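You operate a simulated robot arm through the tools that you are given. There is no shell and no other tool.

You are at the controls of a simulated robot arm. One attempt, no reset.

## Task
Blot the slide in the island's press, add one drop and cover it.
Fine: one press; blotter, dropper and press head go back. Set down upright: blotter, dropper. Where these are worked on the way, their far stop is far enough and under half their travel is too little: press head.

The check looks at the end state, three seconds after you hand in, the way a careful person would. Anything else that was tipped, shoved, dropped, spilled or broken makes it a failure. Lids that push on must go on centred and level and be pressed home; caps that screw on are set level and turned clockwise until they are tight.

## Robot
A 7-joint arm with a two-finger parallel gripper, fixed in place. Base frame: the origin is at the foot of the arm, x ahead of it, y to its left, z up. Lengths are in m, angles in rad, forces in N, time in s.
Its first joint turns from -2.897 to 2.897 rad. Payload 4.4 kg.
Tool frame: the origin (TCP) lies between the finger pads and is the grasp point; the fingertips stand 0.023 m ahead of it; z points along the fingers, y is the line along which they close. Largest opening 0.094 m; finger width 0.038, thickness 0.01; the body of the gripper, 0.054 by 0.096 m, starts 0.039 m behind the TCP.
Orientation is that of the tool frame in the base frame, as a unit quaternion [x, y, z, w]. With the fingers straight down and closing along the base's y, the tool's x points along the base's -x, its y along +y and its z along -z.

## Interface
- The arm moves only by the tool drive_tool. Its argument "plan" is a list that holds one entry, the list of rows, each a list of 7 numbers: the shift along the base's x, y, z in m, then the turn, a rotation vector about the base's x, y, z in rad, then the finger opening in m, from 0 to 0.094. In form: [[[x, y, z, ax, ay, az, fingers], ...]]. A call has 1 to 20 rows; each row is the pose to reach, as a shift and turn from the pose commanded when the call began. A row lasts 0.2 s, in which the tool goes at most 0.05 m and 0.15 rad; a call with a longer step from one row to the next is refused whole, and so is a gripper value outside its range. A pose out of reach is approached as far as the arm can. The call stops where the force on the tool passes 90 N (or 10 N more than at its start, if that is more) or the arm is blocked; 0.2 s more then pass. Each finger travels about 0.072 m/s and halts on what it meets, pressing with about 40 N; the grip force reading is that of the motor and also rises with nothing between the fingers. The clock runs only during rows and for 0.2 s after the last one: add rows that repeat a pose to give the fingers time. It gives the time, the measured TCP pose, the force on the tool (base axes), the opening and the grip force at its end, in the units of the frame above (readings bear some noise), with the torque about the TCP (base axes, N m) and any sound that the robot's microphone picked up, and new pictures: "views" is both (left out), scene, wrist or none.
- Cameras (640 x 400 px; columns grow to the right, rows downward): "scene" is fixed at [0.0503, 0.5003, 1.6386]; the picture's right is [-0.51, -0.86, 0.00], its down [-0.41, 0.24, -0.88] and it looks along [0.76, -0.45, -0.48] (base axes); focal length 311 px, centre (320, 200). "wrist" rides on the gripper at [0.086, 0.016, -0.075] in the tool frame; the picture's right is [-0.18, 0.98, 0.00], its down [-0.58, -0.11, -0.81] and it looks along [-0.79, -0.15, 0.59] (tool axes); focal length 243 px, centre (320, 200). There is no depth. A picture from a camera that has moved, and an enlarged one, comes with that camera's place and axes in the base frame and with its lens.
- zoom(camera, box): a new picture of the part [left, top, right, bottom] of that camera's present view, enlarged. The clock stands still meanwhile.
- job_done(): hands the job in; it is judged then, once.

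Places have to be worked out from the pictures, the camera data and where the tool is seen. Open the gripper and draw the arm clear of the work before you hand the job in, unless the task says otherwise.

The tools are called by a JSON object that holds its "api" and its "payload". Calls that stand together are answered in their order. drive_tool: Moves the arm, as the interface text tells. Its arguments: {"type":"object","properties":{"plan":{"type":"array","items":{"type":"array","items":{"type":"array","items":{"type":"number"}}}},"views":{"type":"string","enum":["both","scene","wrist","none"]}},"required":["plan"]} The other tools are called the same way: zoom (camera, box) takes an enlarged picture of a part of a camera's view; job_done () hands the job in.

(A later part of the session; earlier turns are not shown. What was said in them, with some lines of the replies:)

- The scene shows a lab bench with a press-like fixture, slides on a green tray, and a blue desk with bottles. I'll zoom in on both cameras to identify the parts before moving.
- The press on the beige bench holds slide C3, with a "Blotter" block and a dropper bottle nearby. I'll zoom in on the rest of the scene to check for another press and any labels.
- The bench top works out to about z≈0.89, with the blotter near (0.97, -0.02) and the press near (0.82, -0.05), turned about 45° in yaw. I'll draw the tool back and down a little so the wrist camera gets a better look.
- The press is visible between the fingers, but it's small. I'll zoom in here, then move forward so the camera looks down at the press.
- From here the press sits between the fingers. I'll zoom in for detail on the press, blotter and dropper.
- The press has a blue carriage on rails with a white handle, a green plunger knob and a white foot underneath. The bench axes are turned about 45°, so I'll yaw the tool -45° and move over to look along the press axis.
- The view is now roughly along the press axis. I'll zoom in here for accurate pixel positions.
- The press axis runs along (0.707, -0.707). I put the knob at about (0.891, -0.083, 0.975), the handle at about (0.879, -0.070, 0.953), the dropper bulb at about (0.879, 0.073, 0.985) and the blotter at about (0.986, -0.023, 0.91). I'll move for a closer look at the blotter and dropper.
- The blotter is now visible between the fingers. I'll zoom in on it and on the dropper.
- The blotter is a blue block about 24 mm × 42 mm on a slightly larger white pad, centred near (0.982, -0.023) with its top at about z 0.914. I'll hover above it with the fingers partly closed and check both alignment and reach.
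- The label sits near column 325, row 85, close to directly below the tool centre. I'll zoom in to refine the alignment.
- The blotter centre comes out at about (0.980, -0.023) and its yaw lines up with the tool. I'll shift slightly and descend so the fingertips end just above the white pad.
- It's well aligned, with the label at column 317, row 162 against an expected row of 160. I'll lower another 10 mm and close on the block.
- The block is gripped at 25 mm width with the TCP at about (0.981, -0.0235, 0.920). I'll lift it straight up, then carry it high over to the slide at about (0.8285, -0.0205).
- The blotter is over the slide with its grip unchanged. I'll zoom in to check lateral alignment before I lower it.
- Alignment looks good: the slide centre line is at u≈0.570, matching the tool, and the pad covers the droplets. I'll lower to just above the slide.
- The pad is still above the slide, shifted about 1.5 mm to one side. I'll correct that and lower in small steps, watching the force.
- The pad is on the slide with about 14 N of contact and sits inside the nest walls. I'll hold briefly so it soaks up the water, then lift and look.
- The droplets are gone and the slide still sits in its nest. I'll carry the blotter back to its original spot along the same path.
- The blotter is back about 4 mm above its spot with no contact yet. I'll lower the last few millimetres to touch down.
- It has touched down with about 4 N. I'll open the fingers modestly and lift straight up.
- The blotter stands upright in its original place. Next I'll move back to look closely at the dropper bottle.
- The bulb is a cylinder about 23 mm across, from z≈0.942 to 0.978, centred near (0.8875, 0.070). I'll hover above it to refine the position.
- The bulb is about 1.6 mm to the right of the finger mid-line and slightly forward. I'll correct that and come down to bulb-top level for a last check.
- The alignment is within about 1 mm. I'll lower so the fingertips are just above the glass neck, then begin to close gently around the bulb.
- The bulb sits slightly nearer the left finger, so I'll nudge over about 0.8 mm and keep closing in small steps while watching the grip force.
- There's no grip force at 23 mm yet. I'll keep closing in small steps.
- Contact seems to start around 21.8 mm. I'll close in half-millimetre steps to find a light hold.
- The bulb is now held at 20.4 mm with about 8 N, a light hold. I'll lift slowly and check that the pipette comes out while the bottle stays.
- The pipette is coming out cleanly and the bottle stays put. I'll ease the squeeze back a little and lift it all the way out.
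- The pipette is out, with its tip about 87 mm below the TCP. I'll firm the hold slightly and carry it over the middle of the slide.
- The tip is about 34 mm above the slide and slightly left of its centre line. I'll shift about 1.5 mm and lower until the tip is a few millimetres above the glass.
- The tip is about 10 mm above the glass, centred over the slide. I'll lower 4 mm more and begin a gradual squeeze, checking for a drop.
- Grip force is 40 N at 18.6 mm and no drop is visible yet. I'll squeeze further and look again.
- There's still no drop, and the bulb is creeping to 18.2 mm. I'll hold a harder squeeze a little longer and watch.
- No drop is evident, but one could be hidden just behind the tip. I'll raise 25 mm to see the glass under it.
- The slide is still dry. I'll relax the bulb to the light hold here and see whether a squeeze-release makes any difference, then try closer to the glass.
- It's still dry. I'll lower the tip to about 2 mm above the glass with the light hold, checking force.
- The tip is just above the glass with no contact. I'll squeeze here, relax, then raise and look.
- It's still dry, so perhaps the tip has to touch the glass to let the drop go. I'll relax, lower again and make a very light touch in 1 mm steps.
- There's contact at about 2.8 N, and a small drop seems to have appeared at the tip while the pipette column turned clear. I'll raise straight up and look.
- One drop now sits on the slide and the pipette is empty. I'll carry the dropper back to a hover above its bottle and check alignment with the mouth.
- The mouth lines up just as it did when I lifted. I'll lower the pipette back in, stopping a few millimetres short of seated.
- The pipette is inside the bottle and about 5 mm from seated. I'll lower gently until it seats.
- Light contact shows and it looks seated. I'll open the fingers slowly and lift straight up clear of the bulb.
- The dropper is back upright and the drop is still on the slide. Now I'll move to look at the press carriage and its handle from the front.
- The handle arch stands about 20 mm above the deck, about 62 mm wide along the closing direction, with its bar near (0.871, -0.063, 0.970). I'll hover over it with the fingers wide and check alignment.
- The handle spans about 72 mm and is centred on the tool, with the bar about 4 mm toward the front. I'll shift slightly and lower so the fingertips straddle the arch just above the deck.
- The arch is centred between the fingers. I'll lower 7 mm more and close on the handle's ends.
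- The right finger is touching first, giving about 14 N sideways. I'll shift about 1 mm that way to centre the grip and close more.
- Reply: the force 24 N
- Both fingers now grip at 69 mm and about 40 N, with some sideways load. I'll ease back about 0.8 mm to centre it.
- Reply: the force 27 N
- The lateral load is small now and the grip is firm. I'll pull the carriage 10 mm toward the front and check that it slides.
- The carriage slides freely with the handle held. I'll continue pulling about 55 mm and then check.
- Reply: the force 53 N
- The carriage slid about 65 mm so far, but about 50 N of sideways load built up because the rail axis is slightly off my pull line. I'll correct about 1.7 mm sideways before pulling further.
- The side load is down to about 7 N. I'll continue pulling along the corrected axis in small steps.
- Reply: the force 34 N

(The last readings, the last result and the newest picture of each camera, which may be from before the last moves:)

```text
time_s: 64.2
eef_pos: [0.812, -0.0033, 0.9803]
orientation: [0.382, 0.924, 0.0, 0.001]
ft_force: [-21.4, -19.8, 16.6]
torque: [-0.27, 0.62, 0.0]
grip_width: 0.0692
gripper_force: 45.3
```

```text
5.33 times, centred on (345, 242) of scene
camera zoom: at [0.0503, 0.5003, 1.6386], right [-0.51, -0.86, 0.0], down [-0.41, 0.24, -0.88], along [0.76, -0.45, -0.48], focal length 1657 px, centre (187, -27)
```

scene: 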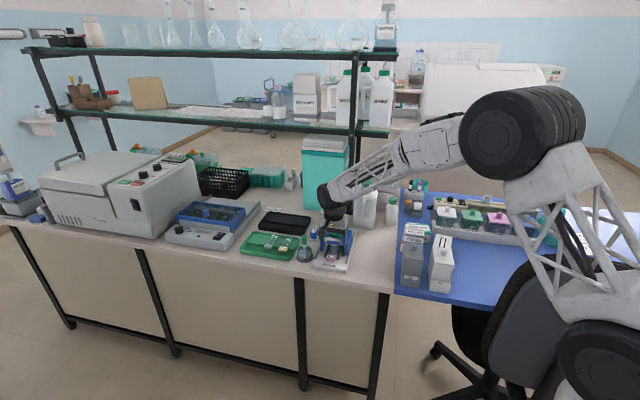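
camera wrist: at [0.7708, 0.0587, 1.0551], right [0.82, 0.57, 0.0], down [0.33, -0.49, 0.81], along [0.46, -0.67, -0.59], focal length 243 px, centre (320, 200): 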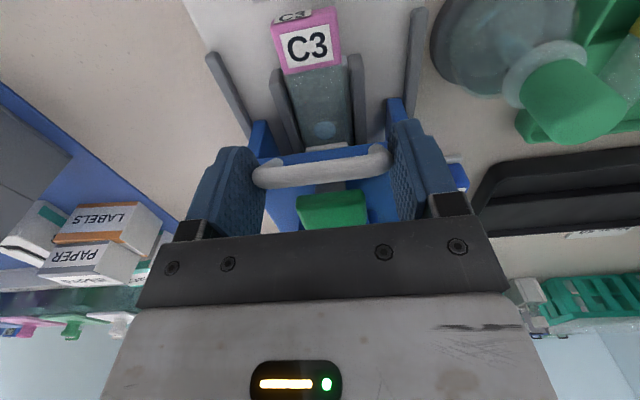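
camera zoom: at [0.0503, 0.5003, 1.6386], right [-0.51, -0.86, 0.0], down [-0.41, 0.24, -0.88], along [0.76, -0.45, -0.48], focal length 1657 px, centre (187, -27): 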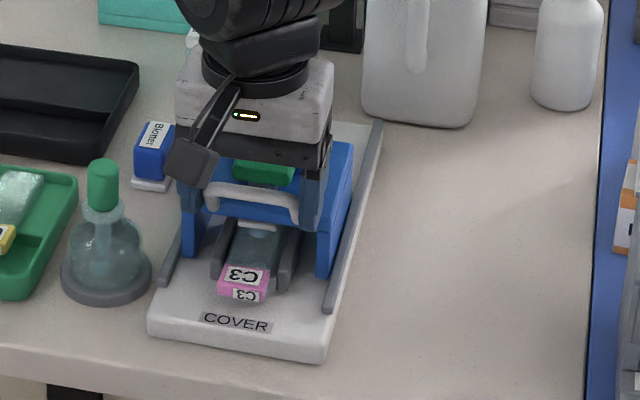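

{"api": "drive_tool", "payload": {"plan": [[[-0.0007, -0.0007, 0.0005, 0, 0, 0, 0.064], [-0.0042, 0.0028, 0.0005, 0, 0, 0, 0.064], [-0.0057, 0.0043, 0.0005, 0, 0, 0, 0.064], [-0.0057, 0.0043, 0.0005, 0, 0, 0, 0.064]]], "views": "wrist"}}

{"api": "zoom", "payload": {"camera": "wrist", "box": [200, 50, 440, 240]}}

```text
time_s: 65.2
eef_pos: [0.8069, 0.0012, 0.9816]
orientation: [0.383, 0.924, 0.0, 0.0]
ft_force: [-1.3, -1.6, 5.0]
torque: [0.37, -0.25, 0.01]
grip_width: 0.0691
gripper_force: 45.1
camera wrist: at [0.7558, 0.0739, 1.0552], right [0.82, 0.57, 0.0], down [0.33, -0.49, 0.81], along [0.46, -0.67, -0.59], focal length 243 px, centre (320, 200)
```

wrist: 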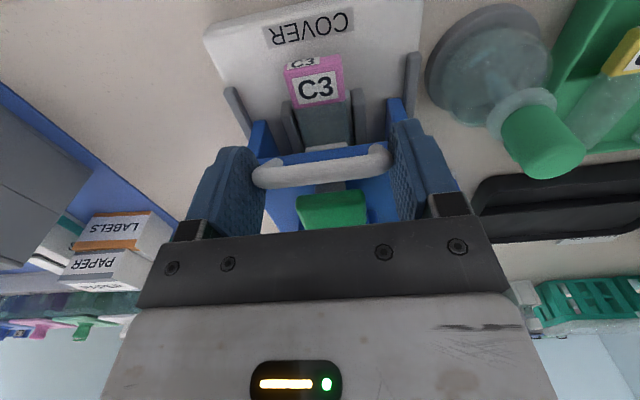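

```text
2.11 times, centred on (320, 145) of wrist
camera zoom: at [0.7558, 0.0739, 1.0552], right [0.82, 0.57, 0.0], down [0.33, -0.49, 0.81], along [0.46, -0.67, -0.59], focal length 511 px, centre (320, 316)
```

zoom: 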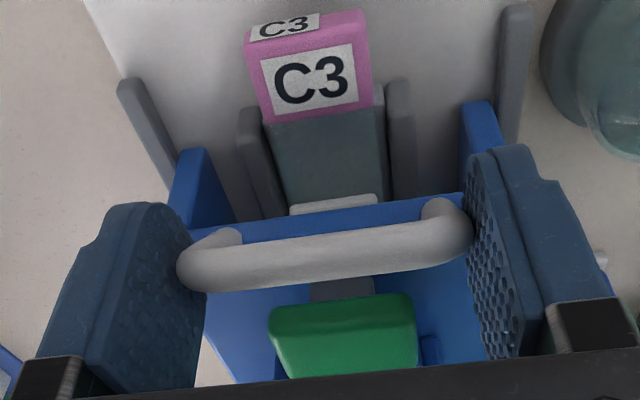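

Forces are low and the knob should now be near the drop. I'll keep pulling in 3 mm steps until I feel the far stop.

{"api": "drive_tool", "payload": {"plan": [[[-0.0021, 0.0021, 0, 0, 0, 0, 0.064], [-0.0021, 0.0021, 0, 0, 0, 0, 0.064]]], "views": "none"}}

```text
time_s: 65.8
eef_pos: [0.8056, 0.0025, 0.9811]
orientation: [0.382, 0.924, -0.001, 0.0]
ft_force: [38.3, -17.0, -14.8]
torque: [-0.11, -1.09, 0.12]
grip_width: 0.0688
gripper_force: 45.1
```

The far stop is felt, with about 39 N opposing the pull after roughly 89 mm of travel. I'll ease off the load slightly, open the fingers and rise clear of the handle.

{"api": "drive_tool", "payload": {"plan": [[[0.0008, -0.0006, 0, 0, 0, 0, 0.064], [0.0008, -0.0006, 0, 0, 0, 0, 0.072], [0.0008, -0.0006, 0, 0, 0, 0, 0.08], [0.0008, -0.0006, 0, 0, 0, 0, 0.086], [0.0008, -0.0006, 0, 0, 0, 0, 0.086], [0.0008, -0.0006, 0.03, 0, 0, 0, 0.086], [0.0008, -0.0006, 0.06, 0, 0, 0, 0.086]]], "views": "both"}}

{"api": "zoom", "payload": {"camera": "wrist", "box": [220, 20, 420, 220]}}

{"api": "zoom", "payload": {"camera": "scene", "box": [305, 200, 375, 280]}}

```text
time_s: 67.4
eef_pos: [0.8061, 0.0002, 1.0404]
orientation: [0.383, 0.924, 0.0, -0.001]
ft_force: [-0.1, 0.2, 0.2]
torque: [0.04, 0.05, -0.01]
grip_width: 0.0858
gripper_force: 0.0
camera wrist: at [0.7545, 0.0732, 1.1152], right [0.83, 0.56, 0.0], down [0.34, -0.49, 0.81], along [0.45, -0.67, -0.59], focal length 243 px, centre (320, 200)
```

scene: 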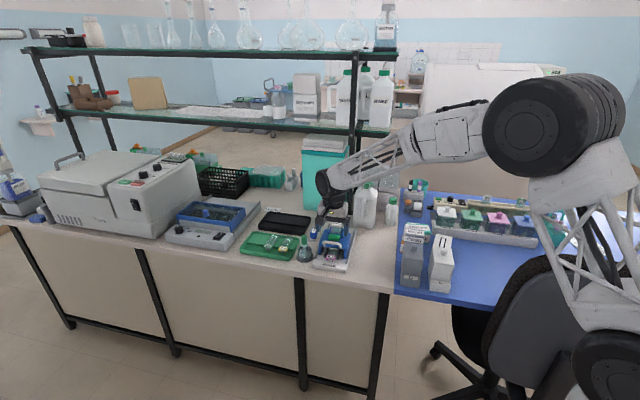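
wrist: 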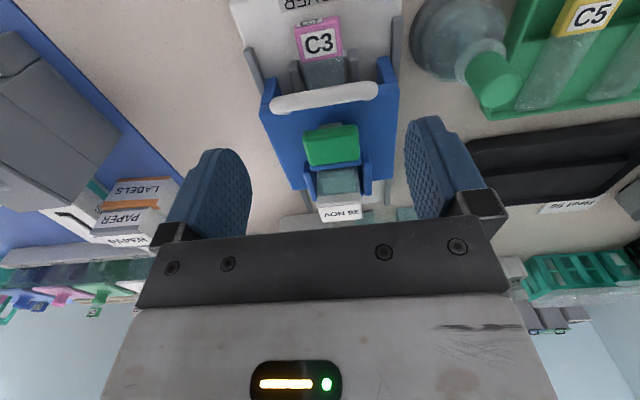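

```text
2.00 times, centred on (320, 120) of wrist
camera zoom: at [0.7545, 0.0732, 1.1152], right [0.83, 0.56, 0.0], down [0.34, -0.49, 0.81], along [0.45, -0.67, -0.59], focal length 485 px, centre (320, 360)
```

zoom: 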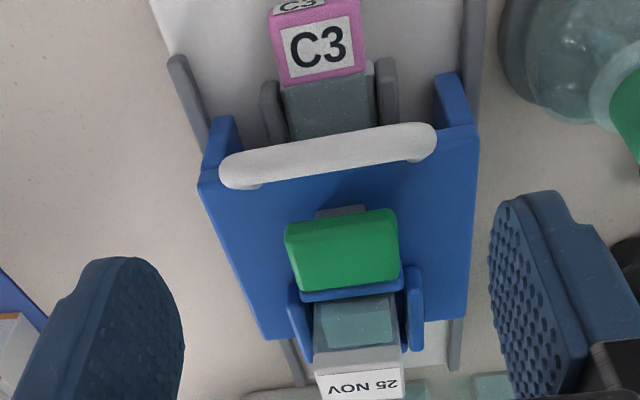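

```text
5.00 times, centred on (340, 240) of scene
camera zoom: at [0.0503, 0.5003, 1.6386], right [-0.51, -0.86, 0.0], down [-0.41, 0.24, -0.88], along [0.76, -0.45, -0.48], focal length 1554 px, centre (220, 0)
```

zoom: 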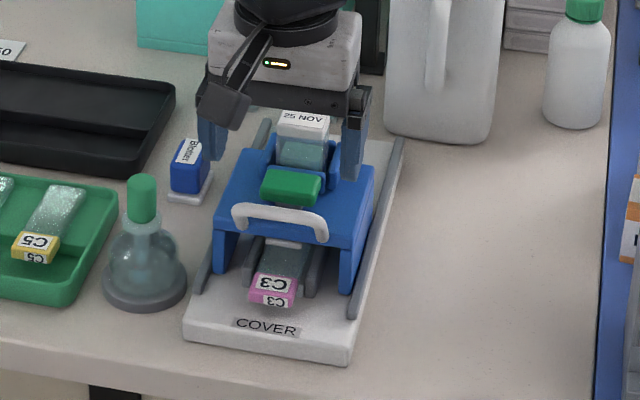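

The carriage is parked at the far stop with the knob over the drop, at about (0.829, -0.021). I'll rise, close the fingers and turn +90° so the fingertips fit between the handle and the cartridge holder when I press.

{"api": "drive_tool", "payload": {"plan": [[[0, 0, 0.03, 0, 0, 0, 0.08], [0, 0, 0.05, 0, 0, 0.143, 0.06], [0.003, -0.003, 0.05, 0, 0, 0.286, 0.04], [0.006, -0.006, 0.05, 0, 0, 0.429, 0.02], [0.009, -0.009, 0.05, 0, 0, 0.572, 0.0], [0.012, -0.012, 0.05, 0, 0, 0.715, 0.0], [0.015, -0.015, 0.05, 0, 0, 0.858, 0.0], [0.018, -0.018, 0.05, 0, 0, 1.001, 0.0], [0.021, -0.019, 0.05, 0, 0, 1.144, 0.0], [0.0229, -0.0208, 0.05, 0, 0, 1.287, 0.0], [0.0229, -0.0208, 0.05, 0, 0, 1.43, 0.0], [0.0229, -0.0208, 0.05, 0, 0, 1.571, 0.0], [0.0229, -0.0208, 0.05, 0, 0, 1.571, 0.0]]], "views": "both"}}

{"api": "zoom", "payload": {"camera": "wrist", "box": [220, 0, 420, 150]}}

{"api": "zoom", "payload": {"camera": "scene", "box": [305, 180, 375, 280]}}

```text
time_s: 70.2
eef_pos: [0.8295, -0.0166, 1.0916]
orientation: [-0.383, 0.924, 0.0, 0.0]
ft_force: [0.1, 0.4, -0.4]
torque: [0.0, 0.02, 0.03]
grip_width: 0.0
gripper_force: 39.5
camera wrist: at [0.7546, -0.0672, 1.1654], right [-0.57, 0.82, 0.0], down [0.49, 0.33, 0.81], along [0.66, 0.46, -0.59], focal length 243 px, centre (320, 200)
```

scene: 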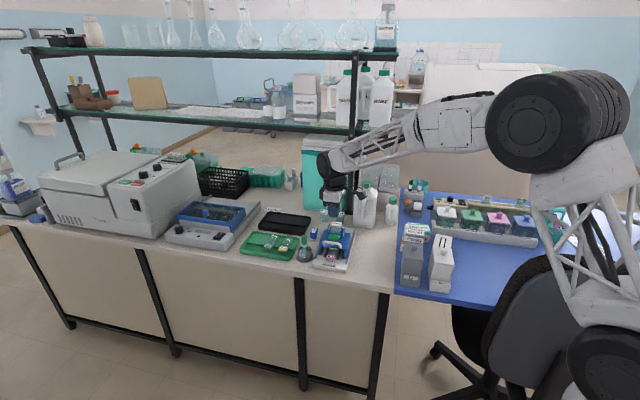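
wrist: 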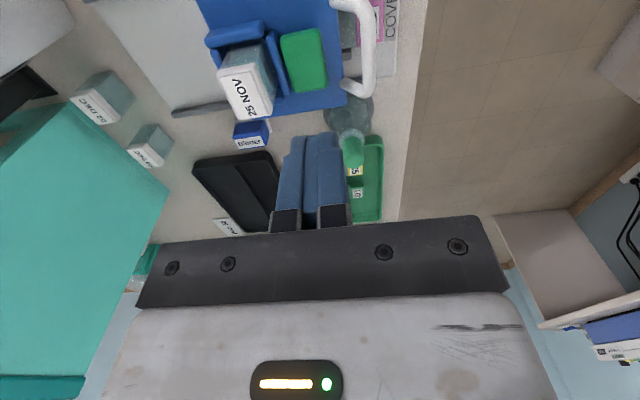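

```text
2.67 times, centred on (320, 75) of wrist
camera zoom: at [0.7546, -0.0672, 1.1654], right [-0.57, 0.82, 0.0], down [0.49, 0.33, 0.81], along [0.66, 0.46, -0.59], focal length 647 px, centre (320, 533)
```

zoom: 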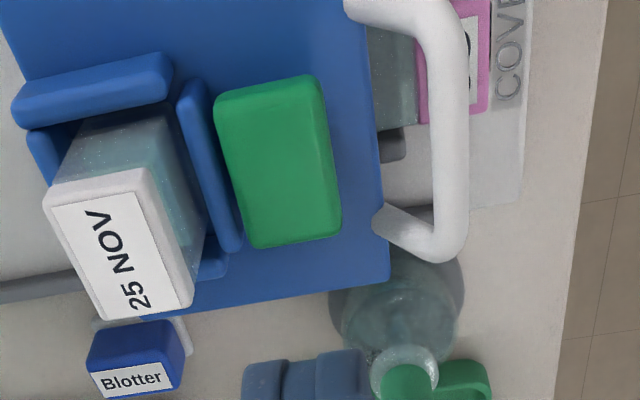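

```text
4.00 times, centred on (340, 230) of scene
camera zoom: at [0.0503, 0.5003, 1.6386], right [-0.51, -0.86, 0.0], down [-0.41, 0.24, -0.88], along [0.76, -0.45, -0.48], focal length 1243 px, centre (240, 80)
```

zoom: 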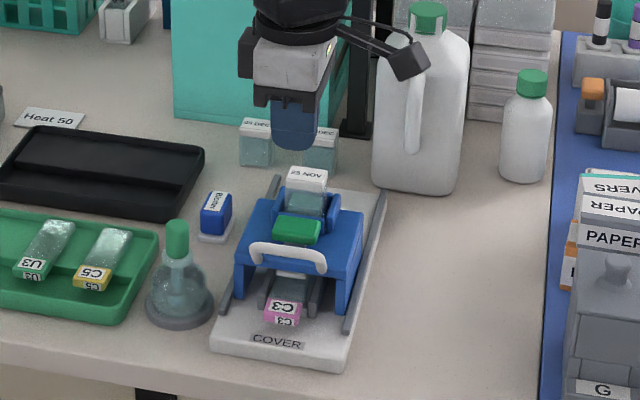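

The view shows the green knob (about 38 × 23 mm) with its top near z≈0.97, about 10 mm to one side of the tool axis. I'll shift over it, biased away from the cartridge holder, and lower for a closer check.

{"api": "drive_tool", "payload": {"plan": [[[0.0048, -0.0074, 0, 0, 0, 0, 0.0], [0.0048, -0.0074, -0.03, 0, 0, 0, 0.0], [0.0048, -0.0074, -0.06, 0, 0, 0, 0.0], [0.0048, -0.0074, -0.06, 0, 0, 0, 0.0]]], "views": "wrist"}}

{"api": "zoom", "payload": {"camera": "wrist", "box": [220, 30, 420, 210]}}

{"api": "zoom", "payload": {"camera": "scene", "box": [315, 190, 365, 270]}}

```text
time_s: 71.2
eef_pos: [0.8347, -0.0249, 1.0307]
orientation: [-0.383, 0.924, -0.001, 0.0]
ft_force: [-0.4, 0.6, 0.6]
torque: [-0.01, 0.02, 0.0]
grip_width: 0.0002
gripper_force: 40.0
camera wrist: at [0.7597, -0.0751, 1.1052], right [-0.56, 0.83, 0.0], down [0.49, 0.33, 0.81], along [0.67, 0.46, -0.59], focal length 243 px, centre (320, 200)
```

wrist: 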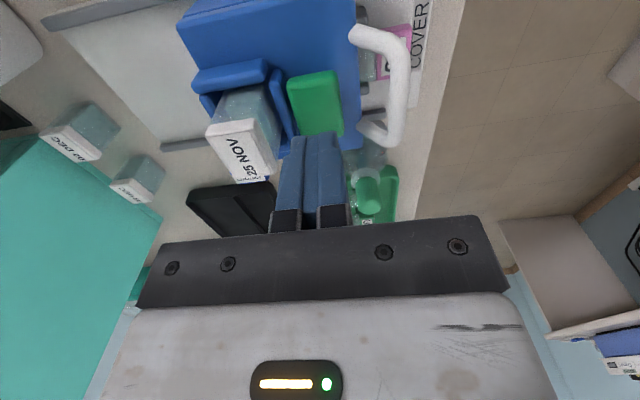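

```text
2.22 times, centred on (320, 120) of wrist
camera zoom: at [0.7597, -0.0751, 1.1052], right [-0.56, 0.83, 0.0], down [0.49, 0.33, 0.81], along [0.67, 0.46, -0.59], focal length 539 px, centre (320, 378)
```

zoom: 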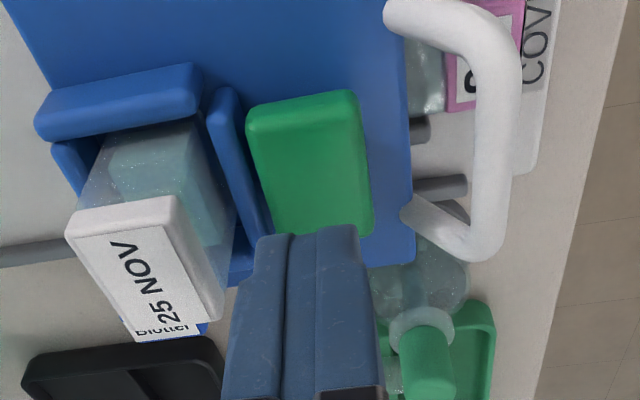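

```text
5.00 times, centred on (340, 230) of scene
camera zoom: at [0.0503, 0.5003, 1.6386], right [-0.51, -0.86, 0.0], down [-0.41, 0.24, -0.88], along [0.76, -0.45, -0.48], focal length 1554 px, centre (220, 50)
```

zoom: 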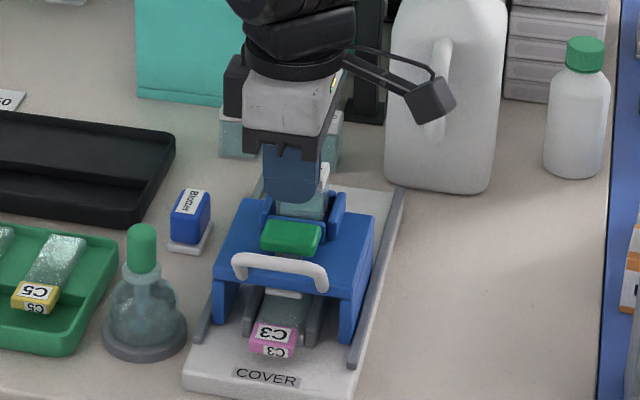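

The closed fingertips are nicely over the knob, 2 mm to the safe side and clear of the holder and handle. I'll lower to just above the knob and begin pressing in small steps.

{"api": "drive_tool", "payload": {"plan": [[[0, 0, -0.015, 0, 0, 0, 0.0], [0, 0, -0.03, 0, 0, 0, 0.0], [0, 0, -0.034, 0, 0, 0, 0.0]]], "views": "none"}}

{"api": "zoom", "payload": {"camera": "wrist", "box": [220, 50, 420, 230]}}

{"api": "zoom", "payload": {"camera": "scene", "box": [315, 190, 365, 270]}}

```text
time_s: 72.0
eef_pos: [0.8337, -0.0266, 0.9982]
orientation: [-0.383, 0.924, 0.0, 0.0]
ft_force: [-0.1, -0.6, 1.2]
torque: [-0.01, 0.03, -0.01]
grip_width: 0.0
gripper_force: 39.6
```

```text
2.22 times, centred on (320, 140) of wrist
camera zoom: at [0.7589, -0.0756, 1.0723], right [-0.56, 0.83, 0.0], down [0.49, 0.33, 0.81], along [0.67, 0.46, -0.59], focal length 539 px, centre (320, 333)
```

zoom: 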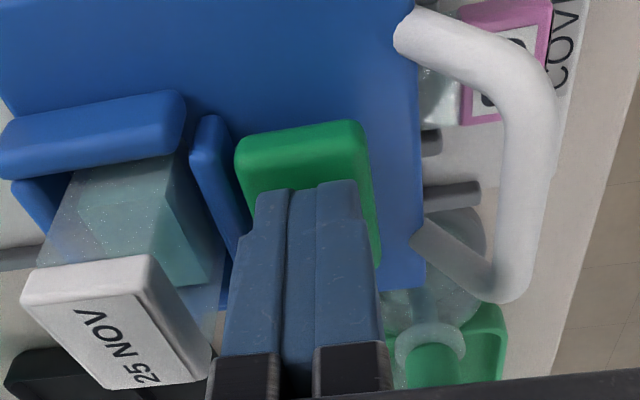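

```text
5.00 times, centred on (340, 230) of scene
camera zoom: at [0.0503, 0.5003, 1.6386], right [-0.51, -0.86, 0.0], down [-0.41, 0.24, -0.88], along [0.76, -0.45, -0.48], focal length 1554 px, centre (220, 50)
```

zoom: 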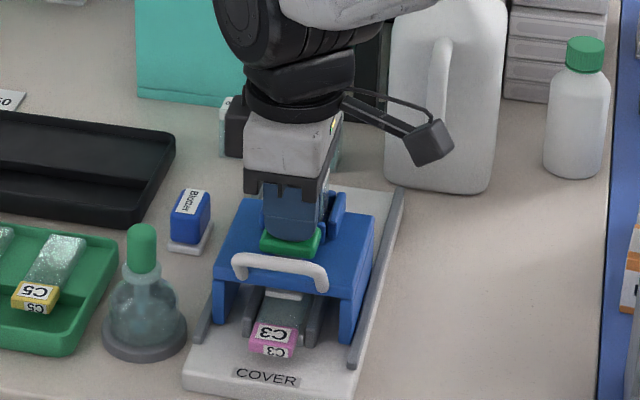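

{"api": "drive_tool", "payload": {"plan": [[[0, 0, -0.003, 0, 0, 0, 0.0], [0, 0, -0.006, 0, 0, 0, 0.0], [0, 0, -0.006, 0, 0, 0, 0.0]]], "views": "none"}}

```text
time_s: 72.8
eef_pos: [0.8346, -0.0246, 0.9918]
orientation: [-0.383, 0.924, 0.0, 0.0]
ft_force: [1.0, -2.4, 5.8]
torque: [-0.04, 0.02, 0.01]
grip_width: 0.0
gripper_force: 39.7
heard: click
```

I heard a click with about 6 N of contact. I'll continue the same press down to the knob's stop without releasing.

{"api": "drive_tool", "payload": {"plan": [[[0, 0, -0.003, 0, 0, 0, 0.0], [0, 0, -0.005, 0, 0, 0, 0.0], [0, 0, -0.005, 0, 0, 0, 0.0]]], "views": "none"}}

{"api": "zoom", "payload": {"camera": "wrist", "box": [220, 50, 420, 230]}}

{"api": "zoom", "payload": {"camera": "scene", "box": [315, 190, 365, 270]}}

```text
time_s: 73.6
eef_pos: [0.8338, -0.0269, 0.989]
orientation: [-0.383, 0.924, -0.001, 0.003]
ft_force: [-14.1, -14.5, 52.5]
torque: [-0.47, 0.44, -0.1]
grip_width: 0.0001
gripper_force: 40.3
```

```text
2.22 times, centred on (320, 140) of wrist
camera zoom: at [0.7593, -0.0757, 1.0634], right [-0.56, 0.83, 0.0], down [0.48, 0.33, 0.81], along [0.67, 0.46, -0.59], focal length 539 px, centre (320, 333)
```

zoom: 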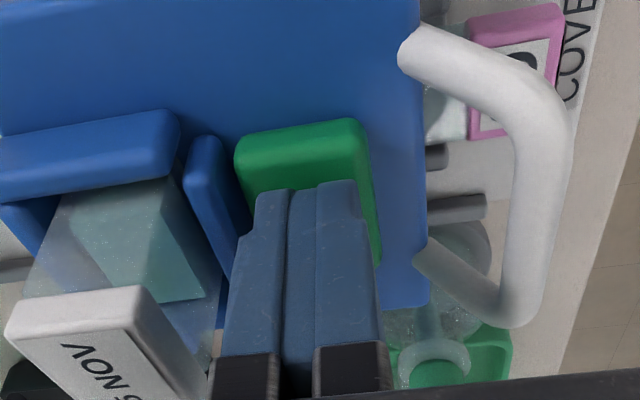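

```text
5.00 times, centred on (340, 230) of scene
camera zoom: at [0.0503, 0.5003, 1.6386], right [-0.51, -0.86, 0.0], down [-0.41, 0.24, -0.88], along [0.76, -0.45, -0.48], focal length 1554 px, centre (220, 50)
```

zoom: 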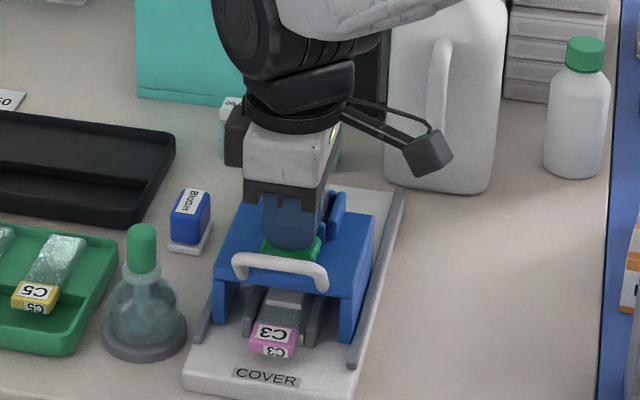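

The force rose to about 52 N, so the knob is at its stop. I'll lift straight up once and clear.

{"api": "drive_tool", "payload": {"plan": [[[0, 0, 0.001, 0, 0, 0, 0.0], [0, 0, 0.01, 0, 0, 0, 0.0], [0, 0, 0.03, 0, 0, 0, 0.0], [0, 0, 0.07, 0, 0, 0, 0.0], [0, 0, 0.11, 0, 0, 0, 0.0], [0, 0, 0.11, 0, 0, 0, 0.0]]], "views": "both"}}

{"api": "zoom", "payload": {"camera": "wrist", "box": [220, 0, 420, 150]}}

{"api": "zoom", "payload": {"camera": "scene", "box": [315, 205, 365, 275]}}

```text
time_s: 75.0
eef_pos: [0.8331, -0.0251, 1.0952]
orientation: [-0.383, 0.924, 0.0, 0.0]
ft_force: [-0.1, -0.9, -0.4]
torque: [-0.02, -0.04, -0.02]
grip_width: 0.0
gripper_force: 40.4
camera wrist: at [0.7588, -0.0756, 1.1701], right [-0.56, 0.83, 0.0], down [0.49, 0.33, 0.81], along [0.67, 0.46, -0.59], focal length 243 px, centre (320, 200)
```

scene: 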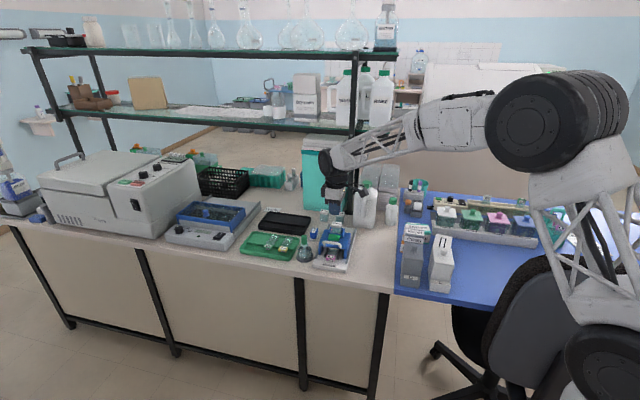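
wrist: 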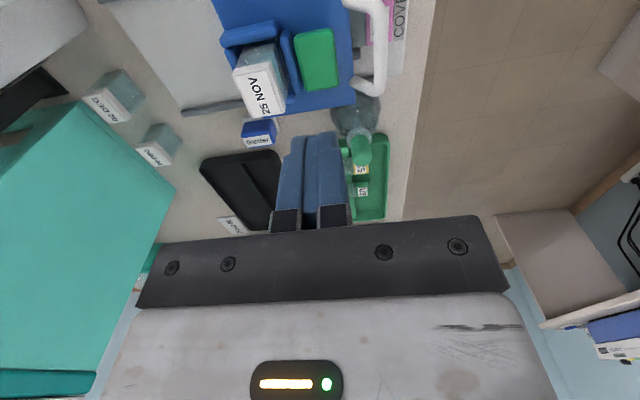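

```text
2.67 times, centred on (320, 75) of wrist
camera zoom: at [0.7588, -0.0756, 1.1701], right [-0.56, 0.83, 0.0], down [0.49, 0.33, 0.81], along [0.67, 0.46, -0.59], focal length 647 px, centre (320, 533)
```

zoom: 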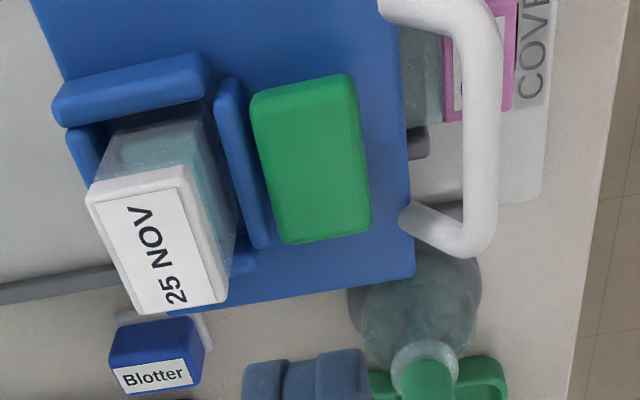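

```text
5.71 times, centred on (340, 240) of scene
camera zoom: at [0.0503, 0.5003, 1.6386], right [-0.51, -0.86, 0.0], down [-0.41, 0.24, -0.88], along [0.76, -0.45, -0.48], focal length 1776 px, centre (206, -29)
```

zoom: 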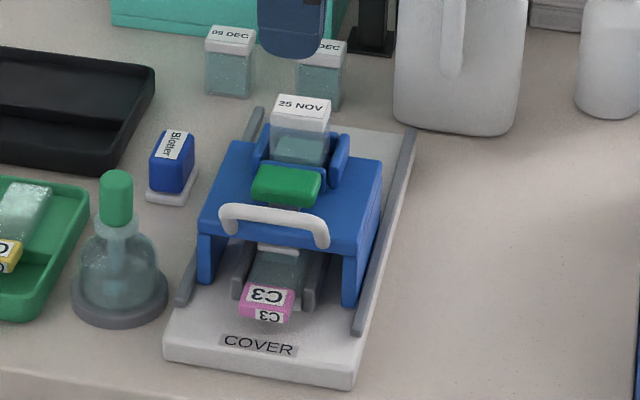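

The knob sprang back up after one full press. Now I'll return the carriage by pushing the handle bar from the front with closed fingers, so first I'll move to a spot in front of the bar.

{"api": "drive_tool", "payload": {"plan": [[[-0.016, 0.016, 0, 0, 0, 0, 0.0], [-0.032, 0.032, 0, 0, 0, 0, 0.0], [-0.0477, 0.0467, 0, 0, 0, 0, 0.0], [-0.0477, 0.0467, -0.04, 0, 0, 0, 0.0], [-0.0477, 0.0467, -0.08, 0, 0, 0, 0.0], [-0.0477, 0.0467, -0.08, 0, 0, 0, 0.0]]], "views": "wrist"}}

{"api": "zoom", "payload": {"camera": "wrist", "box": [200, 20, 440, 200]}}

{"api": "zoom", "payload": {"camera": "scene", "box": [310, 195, 370, 275]}}

```text
time_s: 76.4
eef_pos: [0.786, 0.0229, 1.0165]
orientation: [-0.383, 0.924, 0.0, 0.0]
ft_force: [0.2, -0.3, 0.4]
torque: [0.0, 0.0, -0.02]
grip_width: 0.0002
gripper_force: 39.4
camera wrist: at [0.712, -0.0267, 1.0919], right [-0.56, 0.83, 0.0], down [0.49, 0.33, 0.81], along [0.67, 0.46, -0.59], focal length 243 px, centre (320, 200)
```

wrist: 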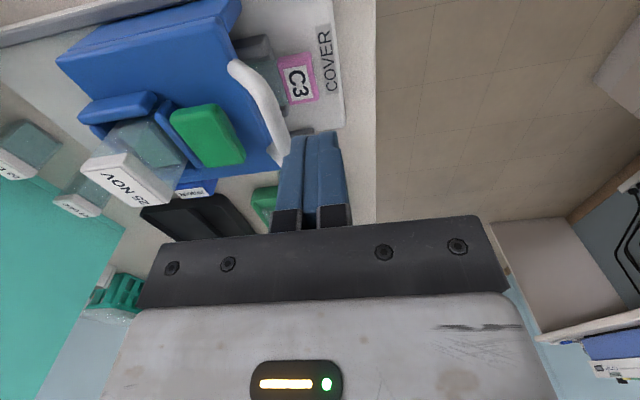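

```text
2.22 times, centred on (320, 110) of wrist
camera zoom: at [0.712, -0.0267, 1.0919], right [-0.56, 0.83, 0.0], down [0.49, 0.33, 0.81], along [0.67, 0.46, -0.59], focal length 539 px, centre (320, 400)
```

zoom: 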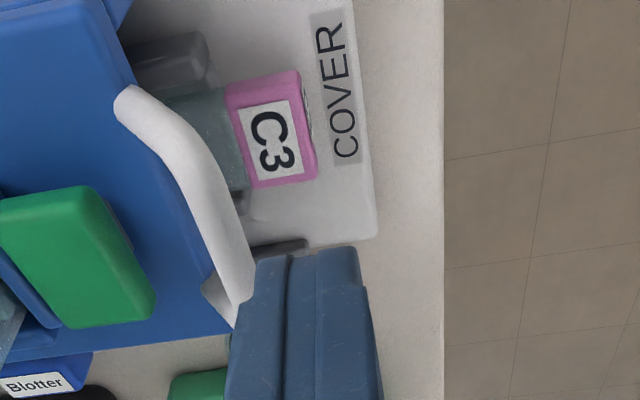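

```text
5.00 times, centred on (340, 235) of scene
camera zoom: at [0.0503, 0.5003, 1.6386], right [-0.51, -0.86, 0.0], down [-0.41, 0.24, -0.88], along [0.76, -0.45, -0.48], focal length 1554 px, centre (220, 25)
```

zoom: 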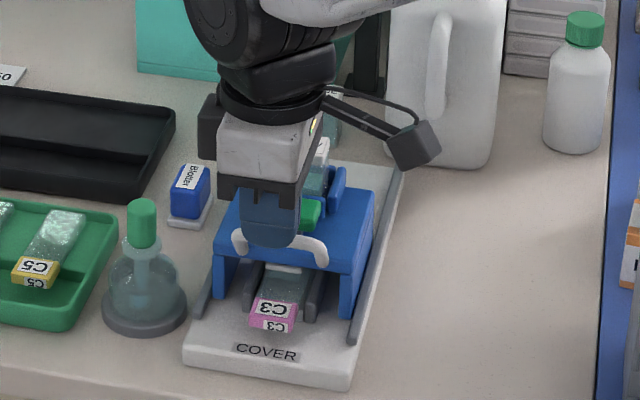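

The bar is about 26 mm ahead of the tool axis, so the fingers are clear in front of it. I'll lower so the fingertips sit at bar height.

{"api": "drive_tool", "payload": {"plan": [[[0, 0, -0.02, 0, 0, 0, 0.0], [0, 0, -0.038, 0, 0, 0, 0.0], [0, 0, -0.038, 0, 0, 0, 0.0]]], "views": "wrist"}}

{"api": "zoom", "payload": {"camera": "wrist", "box": [200, 40, 440, 220]}}

{"api": "zoom", "payload": {"camera": "scene", "box": [310, 195, 370, 275]}}

```text
time_s: 77.2
eef_pos: [0.7858, 0.0218, 0.9783]
orientation: [-0.382, 0.924, 0.0, 0.001]
ft_force: [-0.1, 0.5, -0.2]
torque: [0.04, -0.01, 0.01]
grip_width: 0.0
gripper_force: 40.0
camera wrist: at [0.7121, -0.0282, 1.0534], right [-0.56, 0.83, 0.0], down [0.49, 0.33, 0.81], along [0.67, 0.46, -0.59], focal length 243 px, centre (320, 200)
```

wrist: 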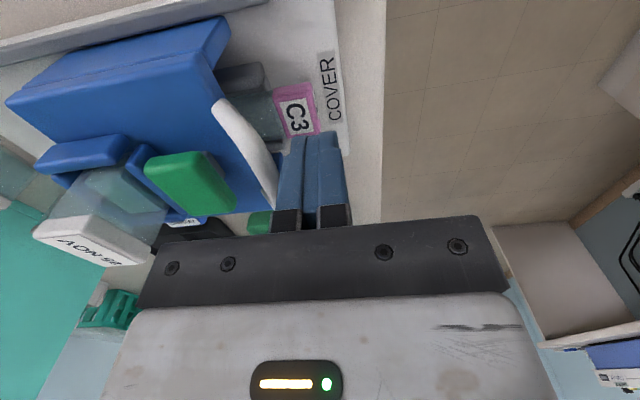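

```text
2.22 times, centred on (320, 130) of wrist
camera zoom: at [0.7121, -0.0282, 1.0534], right [-0.56, 0.83, 0.0], down [0.49, 0.33, 0.81], along [0.67, 0.46, -0.59], focal length 539 px, centre (320, 356)
```

zoom: 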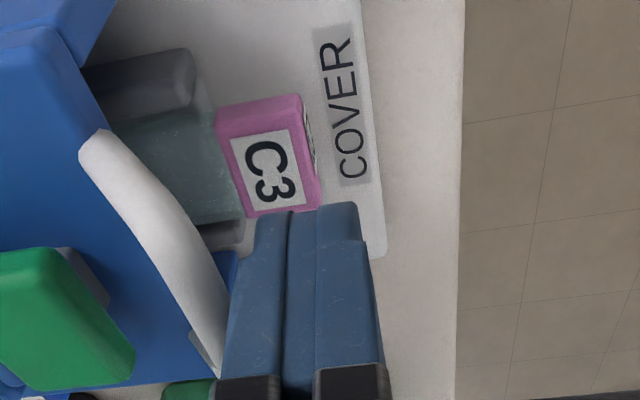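

```text
5.00 times, centred on (340, 235) of scene
camera zoom: at [0.0503, 0.5003, 1.6386], right [-0.51, -0.86, 0.0], down [-0.41, 0.24, -0.88], along [0.76, -0.45, -0.48], focal length 1554 px, centre (220, 25)
```

zoom: 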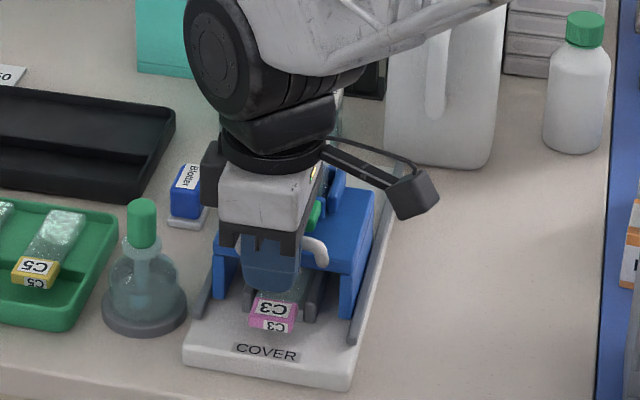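

The fingers are in front of the bar at the right height. I'll push along +v about 85 mm in moderate steps, leaving the last part for small steps.

{"api": "drive_tool", "payload": {"plan": [[[0.008, -0.008, 0, 0, 0, 0, 0.0], [0.016, -0.016, 0, 0, 0, 0, 0.0], [0.024, -0.024, 0, 0, 0, 0, 0.0], [0.032, -0.032, 0, 0, 0, 0, 0.0], [0.04, -0.04, 0, 0, 0, 0, 0.0], [0.048, -0.048, 0, 0, 0, 0, 0.0], [0.056, -0.056, 0, 0, 0, 0, 0.0], [0.06, -0.06, 0, 0, 0, 0, 0.0], [0.06, -0.06, 0, 0, 0, 0, 0.0]]], "views": "both"}}

{"api": "zoom", "payload": {"camera": "scene", "box": [310, 195, 370, 275]}}

{"api": "zoom", "payload": {"camera": "wrist", "box": [200, 40, 440, 220]}}

```text
time_s: 79.2
eef_pos: [0.8462, -0.0393, 0.9782]
orientation: [-0.383, 0.924, 0.0, 0.0]
ft_force: [-1.2, -0.5, -0.6]
torque: [0.02, 0.03, 0.04]
grip_width: 0.0
gripper_force: 40.1
camera wrist: at [0.7719, -0.0885, 1.0527], right [-0.56, 0.83, 0.0], down [0.49, 0.33, 0.81], along [0.67, 0.46, -0.59], focal length 243 px, centre (320, 200)
```

scene: 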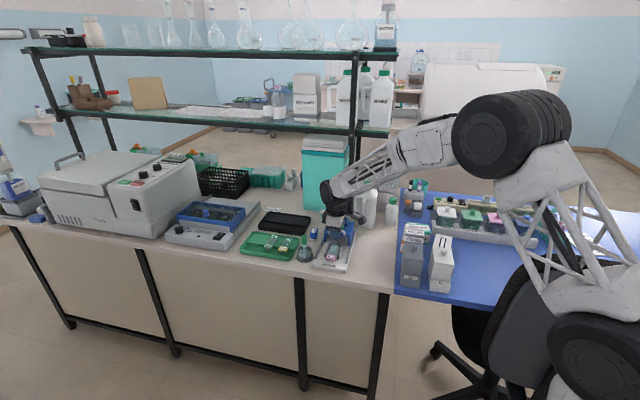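
wrist: 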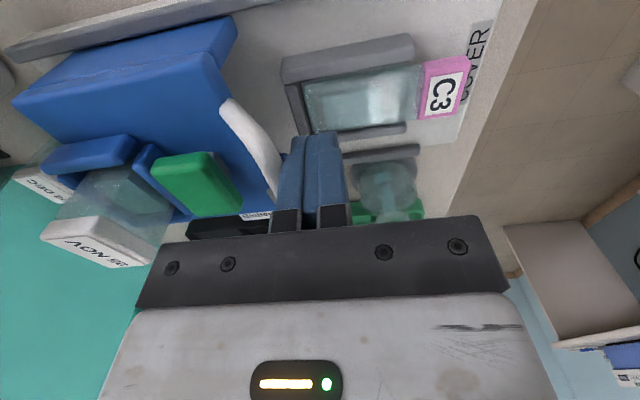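

```text
5.00 times, centred on (340, 235) of scene
camera zoom: at [0.0503, 0.5003, 1.6386], right [-0.51, -0.86, 0.0], down [-0.41, 0.24, -0.88], along [0.76, -0.45, -0.48], focal length 1554 px, centre (220, 25)
```

zoom: 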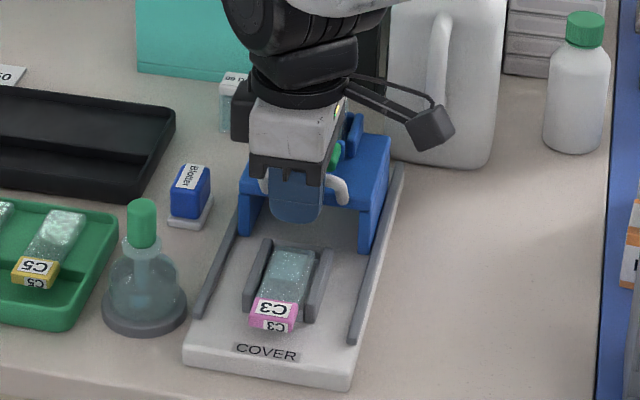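

```text
2.22 times, centred on (320, 130) of wrist
camera zoom: at [0.7719, -0.0885, 1.0527], right [-0.56, 0.83, 0.0], down [0.49, 0.33, 0.81], along [0.67, 0.46, -0.59], focal length 539 px, centre (320, 356)
```

zoom: 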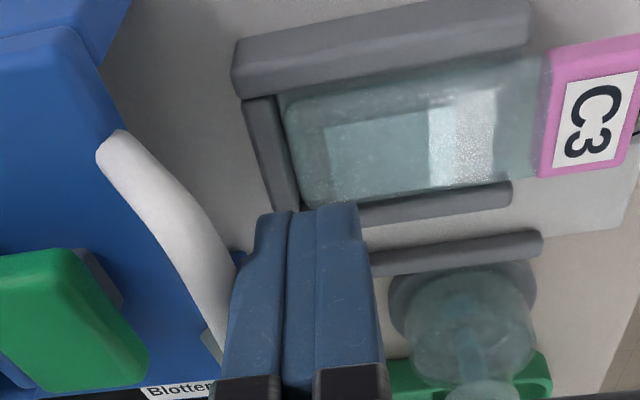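

The carriage slid back easily, and a cover slip is visible on the slide. I'll keep pushing in small steps until the home stop.

{"api": "drive_tool", "payload": {"plan": [[[0.004, -0.004, 0, 0, 0, 0, 0.0], [0.007, -0.007, 0, 0, 0, 0, 0.0], [0.007, -0.007, 0, 0, 0, 0, 0.0]]], "views": "none"}}

{"api": "zoom", "payload": {"camera": "wrist", "box": [200, 40, 440, 220]}}

```text
time_s: 80.0
eef_pos: [0.8508, -0.0443, 0.9778]
orientation: [-0.384, 0.923, 0.0, 0.0]
ft_force: [-50.7, 35.7, 17.3]
torque: [0.03, -0.46, 1.09]
grip_width: 0.0
gripper_force: 40.5
```

```text
2.22 times, centred on (320, 130) of wrist
camera zoom: at [0.7777, -0.0942, 1.0531], right [-0.57, 0.82, 0.0], down [0.49, 0.33, 0.81], along [0.66, 0.46, -0.59], focal length 539 px, centre (320, 356)
```

zoom: 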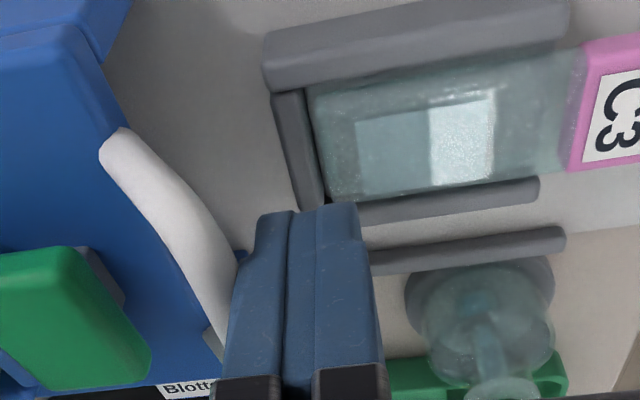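

The home stop is reached, with about 62 N opposing. I'll back off right away and rise clear, then inspect everything.

{"api": "drive_tool", "payload": {"plan": [[[-0.004, 0.004, 0, 0, 0, 0, 0.0], [-0.014, 0.014, 0, 0, 0, 0, 0.0], [-0.022, 0.022, 0.02, 0, 0, 0, 0.0], [-0.03, 0.03, 0.06, 0, 0, 0, 0.0], [-0.04, 0.04, 0.1, 0, 0, 0, 0.0], [-0.05, 0.05, 0.14, 0, 0, 0, 0.0], [-0.05, 0.05, 0.14, 0, 0, 0, 0.0]]], "views": "both"}}

{"api": "zoom", "payload": {"camera": "scene", "box": [290, 215, 370, 275]}}

{"api": "zoom", "payload": {"camera": "scene", "box": [230, 180, 390, 280]}}

{"api": "zoom", "payload": {"camera": "wrist", "box": [160, 0, 400, 150]}}

```text
time_s: 81.6
eef_pos: [0.8046, 0.0051, 1.1191]
orientation: [-0.383, 0.924, 0.0, -0.001]
ft_force: [-0.4, -0.4, 0.2]
torque: [-0.03, 0.03, -0.02]
grip_width: 0.0002
gripper_force: 40.2
camera wrist: at [0.7305, -0.044, 1.1942], right [-0.56, 0.83, 0.0], down [0.49, 0.33, 0.81], along [0.67, 0.46, -0.59], focal length 243 px, centre (320, 200)
```

scene: 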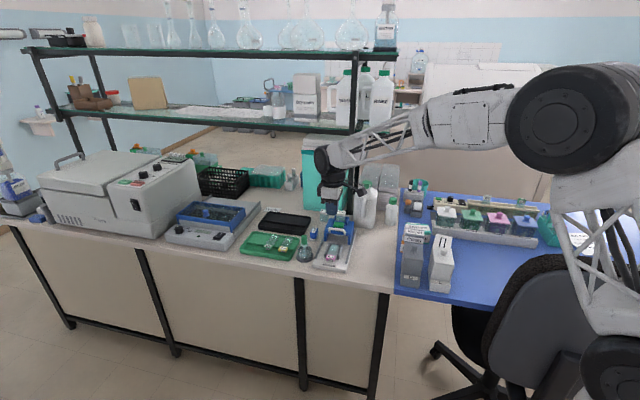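
wrist: 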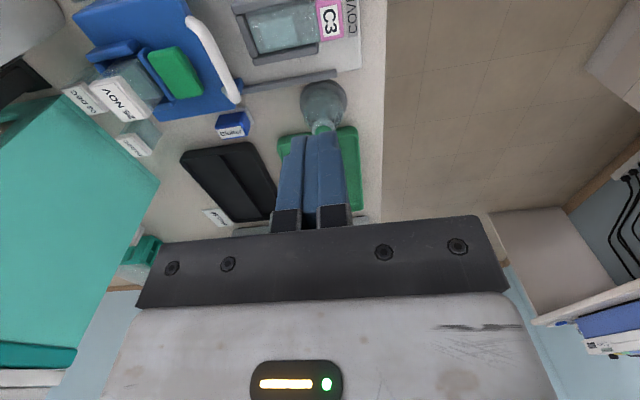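

```text
6.67 times, centred on (330, 245) of scene
camera zoom: at [0.0503, 0.5003, 1.6386], right [-0.51, -0.86, 0.0], down [-0.41, 0.24, -0.88], along [0.76, -0.45, -0.48], focal length 2072 px, centre (253, -100)
```

zoom: 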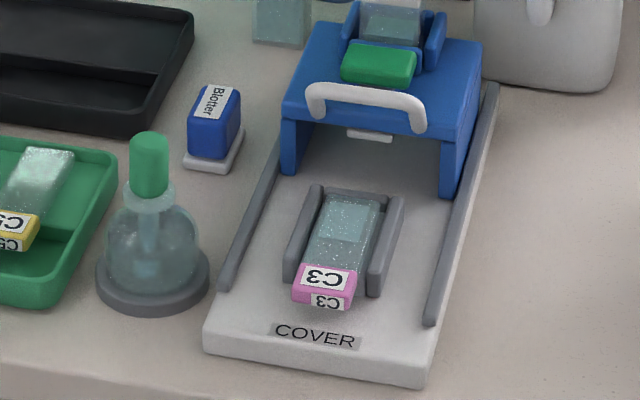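

```text
4.00 times, centred on (310, 230) of scene
camera zoom: at [0.0503, 0.5003, 1.6386], right [-0.51, -0.86, 0.0], down [-0.41, 0.24, -0.88], along [0.76, -0.45, -0.48], focal length 1243 px, centre (360, 80)
```

zoom: 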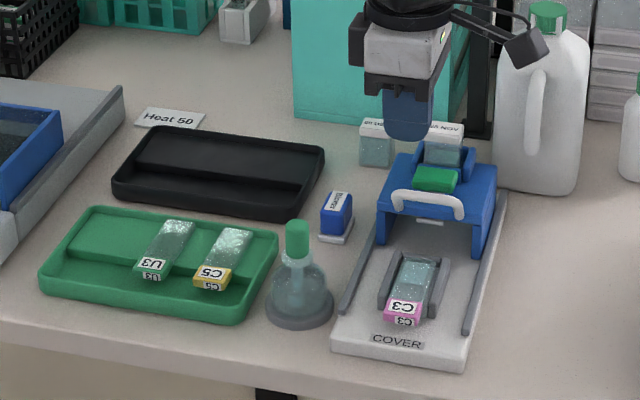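

```text
2.67 times, centred on (280, 75) of wrist
camera zoom: at [0.7305, -0.044, 1.1942], right [-0.56, 0.83, 0.0], down [0.49, 0.33, 0.81], along [0.67, 0.46, -0.59], focal length 647 px, centre (427, 533)
```

zoom: 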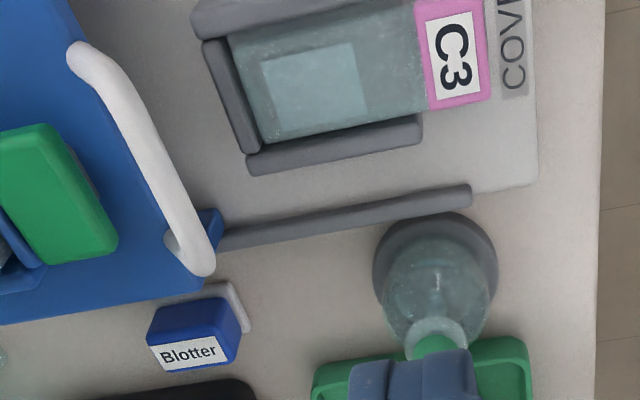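

Everything matches the starting picture: the carriage is home, the blotter and dropper stand upright in place, and C3 now carries a cover slip over the drop. I'll open the gripper and draw the arm up and back.

{"api": "drive_tool", "payload": {"plan": [[[0, 0, 0.04, 0, 0, 0, 0.0], [-0.02, 0.0, 0.08, 0, 0, -0.1, 0.02], [-0.05, 0.01, 0.11, 0, 0, -0.2, 0.04], [-0.09, 0.01, 0.13, 0, 0, -0.3, 0.06], [-0.13, 0.02, 0.15, 0, 0, -0.4, 0.08], [-0.17, 0.02, 0.17, 0, 0, -0.5, 0.09], [-0.2, 0.02, 0.18, 0, 0, -0.6, 0.09], [-0.22, 0.02, 0.18, 0, 0, -0.7, 0.09], [-0.22, 0.02, 0.18, 0, 0, -0.785, 0.09], [-0.22, 0.02, 0.18, 0, 0, -0.785, 0.09]]], "views": "both"}}

{"api": "zoom", "payload": {"camera": "scene", "box": [290, 190, 370, 275]}}

{"api": "zoom", "payload": {"camera": "scene", "box": [320, 225, 360, 270]}}

```text
time_s: 83.8
eef_pos: [0.583, 0.0241, 1.2992]
orientation: [0.001, 1.0, -0.001, 0.0]
ft_force: [-0.6, -0.1, 0.8]
torque: [0.01, -0.04, -0.03]
grip_width: 0.0902
gripper_force: 0.0
camera wrist: at [0.4956, 0.0402, 1.3743], right [0.18, 0.98, 0.0], down [0.58, -0.11, 0.81], along [0.79, -0.15, -0.59], focal length 243 px, centre (320, 200)
```

scene: 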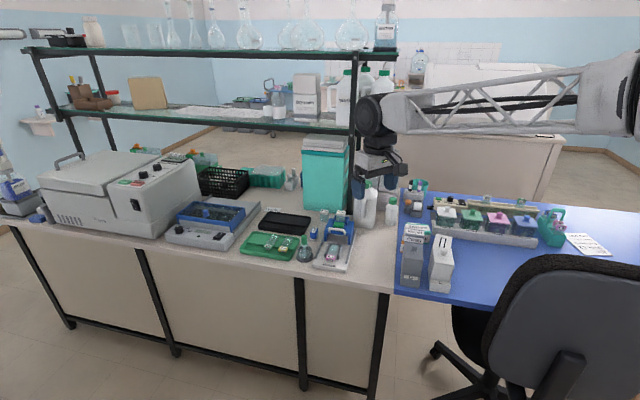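
wrist: 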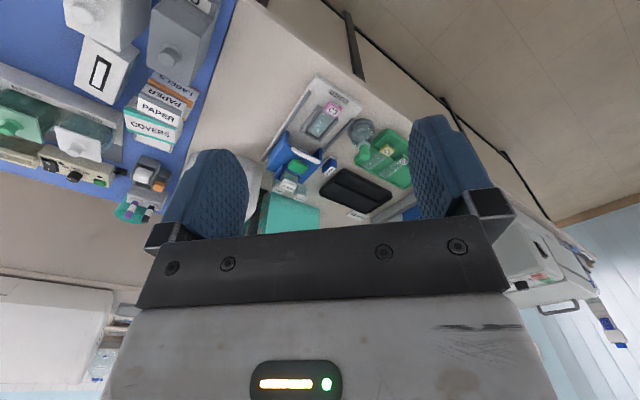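

```text
4.71 times, centred on (330, 232) of scene
camera zoom: at [0.0503, 0.5003, 1.6386], right [-0.51, -0.86, 0.0], down [-0.41, 0.24, -0.88], along [0.76, -0.45, -0.48], focal length 1462 px, centre (273, 47)
```

zoom: 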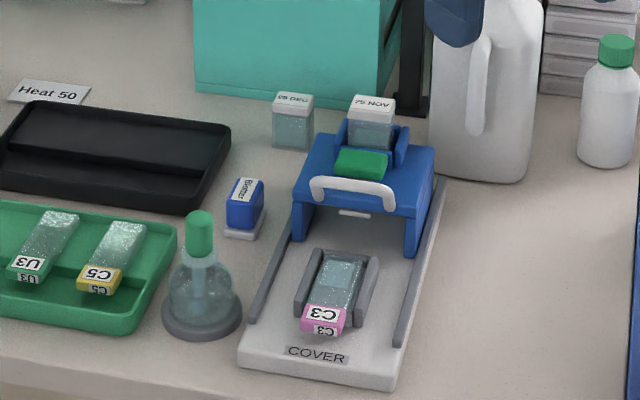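

```text
8.89 times, centred on (340, 248) of scene
camera zoom: at [0.0503, 0.5003, 1.6386], right [-0.51, -0.86, 0.0], down [-0.41, 0.24, -0.88], along [0.76, -0.45, -0.48], focal length 2762 px, centre (142, -222)
```

zoom: 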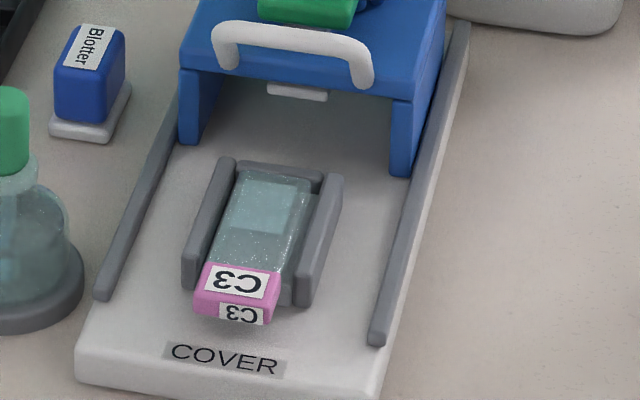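

The arm is clear and the gripper is open. The slide is blotted, has one drop and is covered, and the blotter, dropper and press head are back in place, so I'm handing the job in.

{"api": "job_done", "payload": {}}

```text
The job is handed in.
```

I blotted slide C3 in the press, put one drop on it and covered it, then handed the job in. I haven't seen a verdict from the check.

- **Blot:** one press of the blotter pad on the glass at about 14 N cleared all the droplets. The blotter is back upright in its place.
- **Drop:** squeezing the bulb above the glass released nothing. One drop came when the tip lightly touched the slide, at about 3 N. The dropper is back in its bottle, upright.
- **Cover:** I pulled the press head to its far stop, about 89 mm, and pressed the green knob once to its stop. A cover slip now lies on the slide over the drop.
- **Press head back:** I pushed it home until it met the stop, at about 62 N. The press, slide and bottle look unmoved compared with the first pictures.

The gripper is open and the arm is drawn up and clear of the bench.
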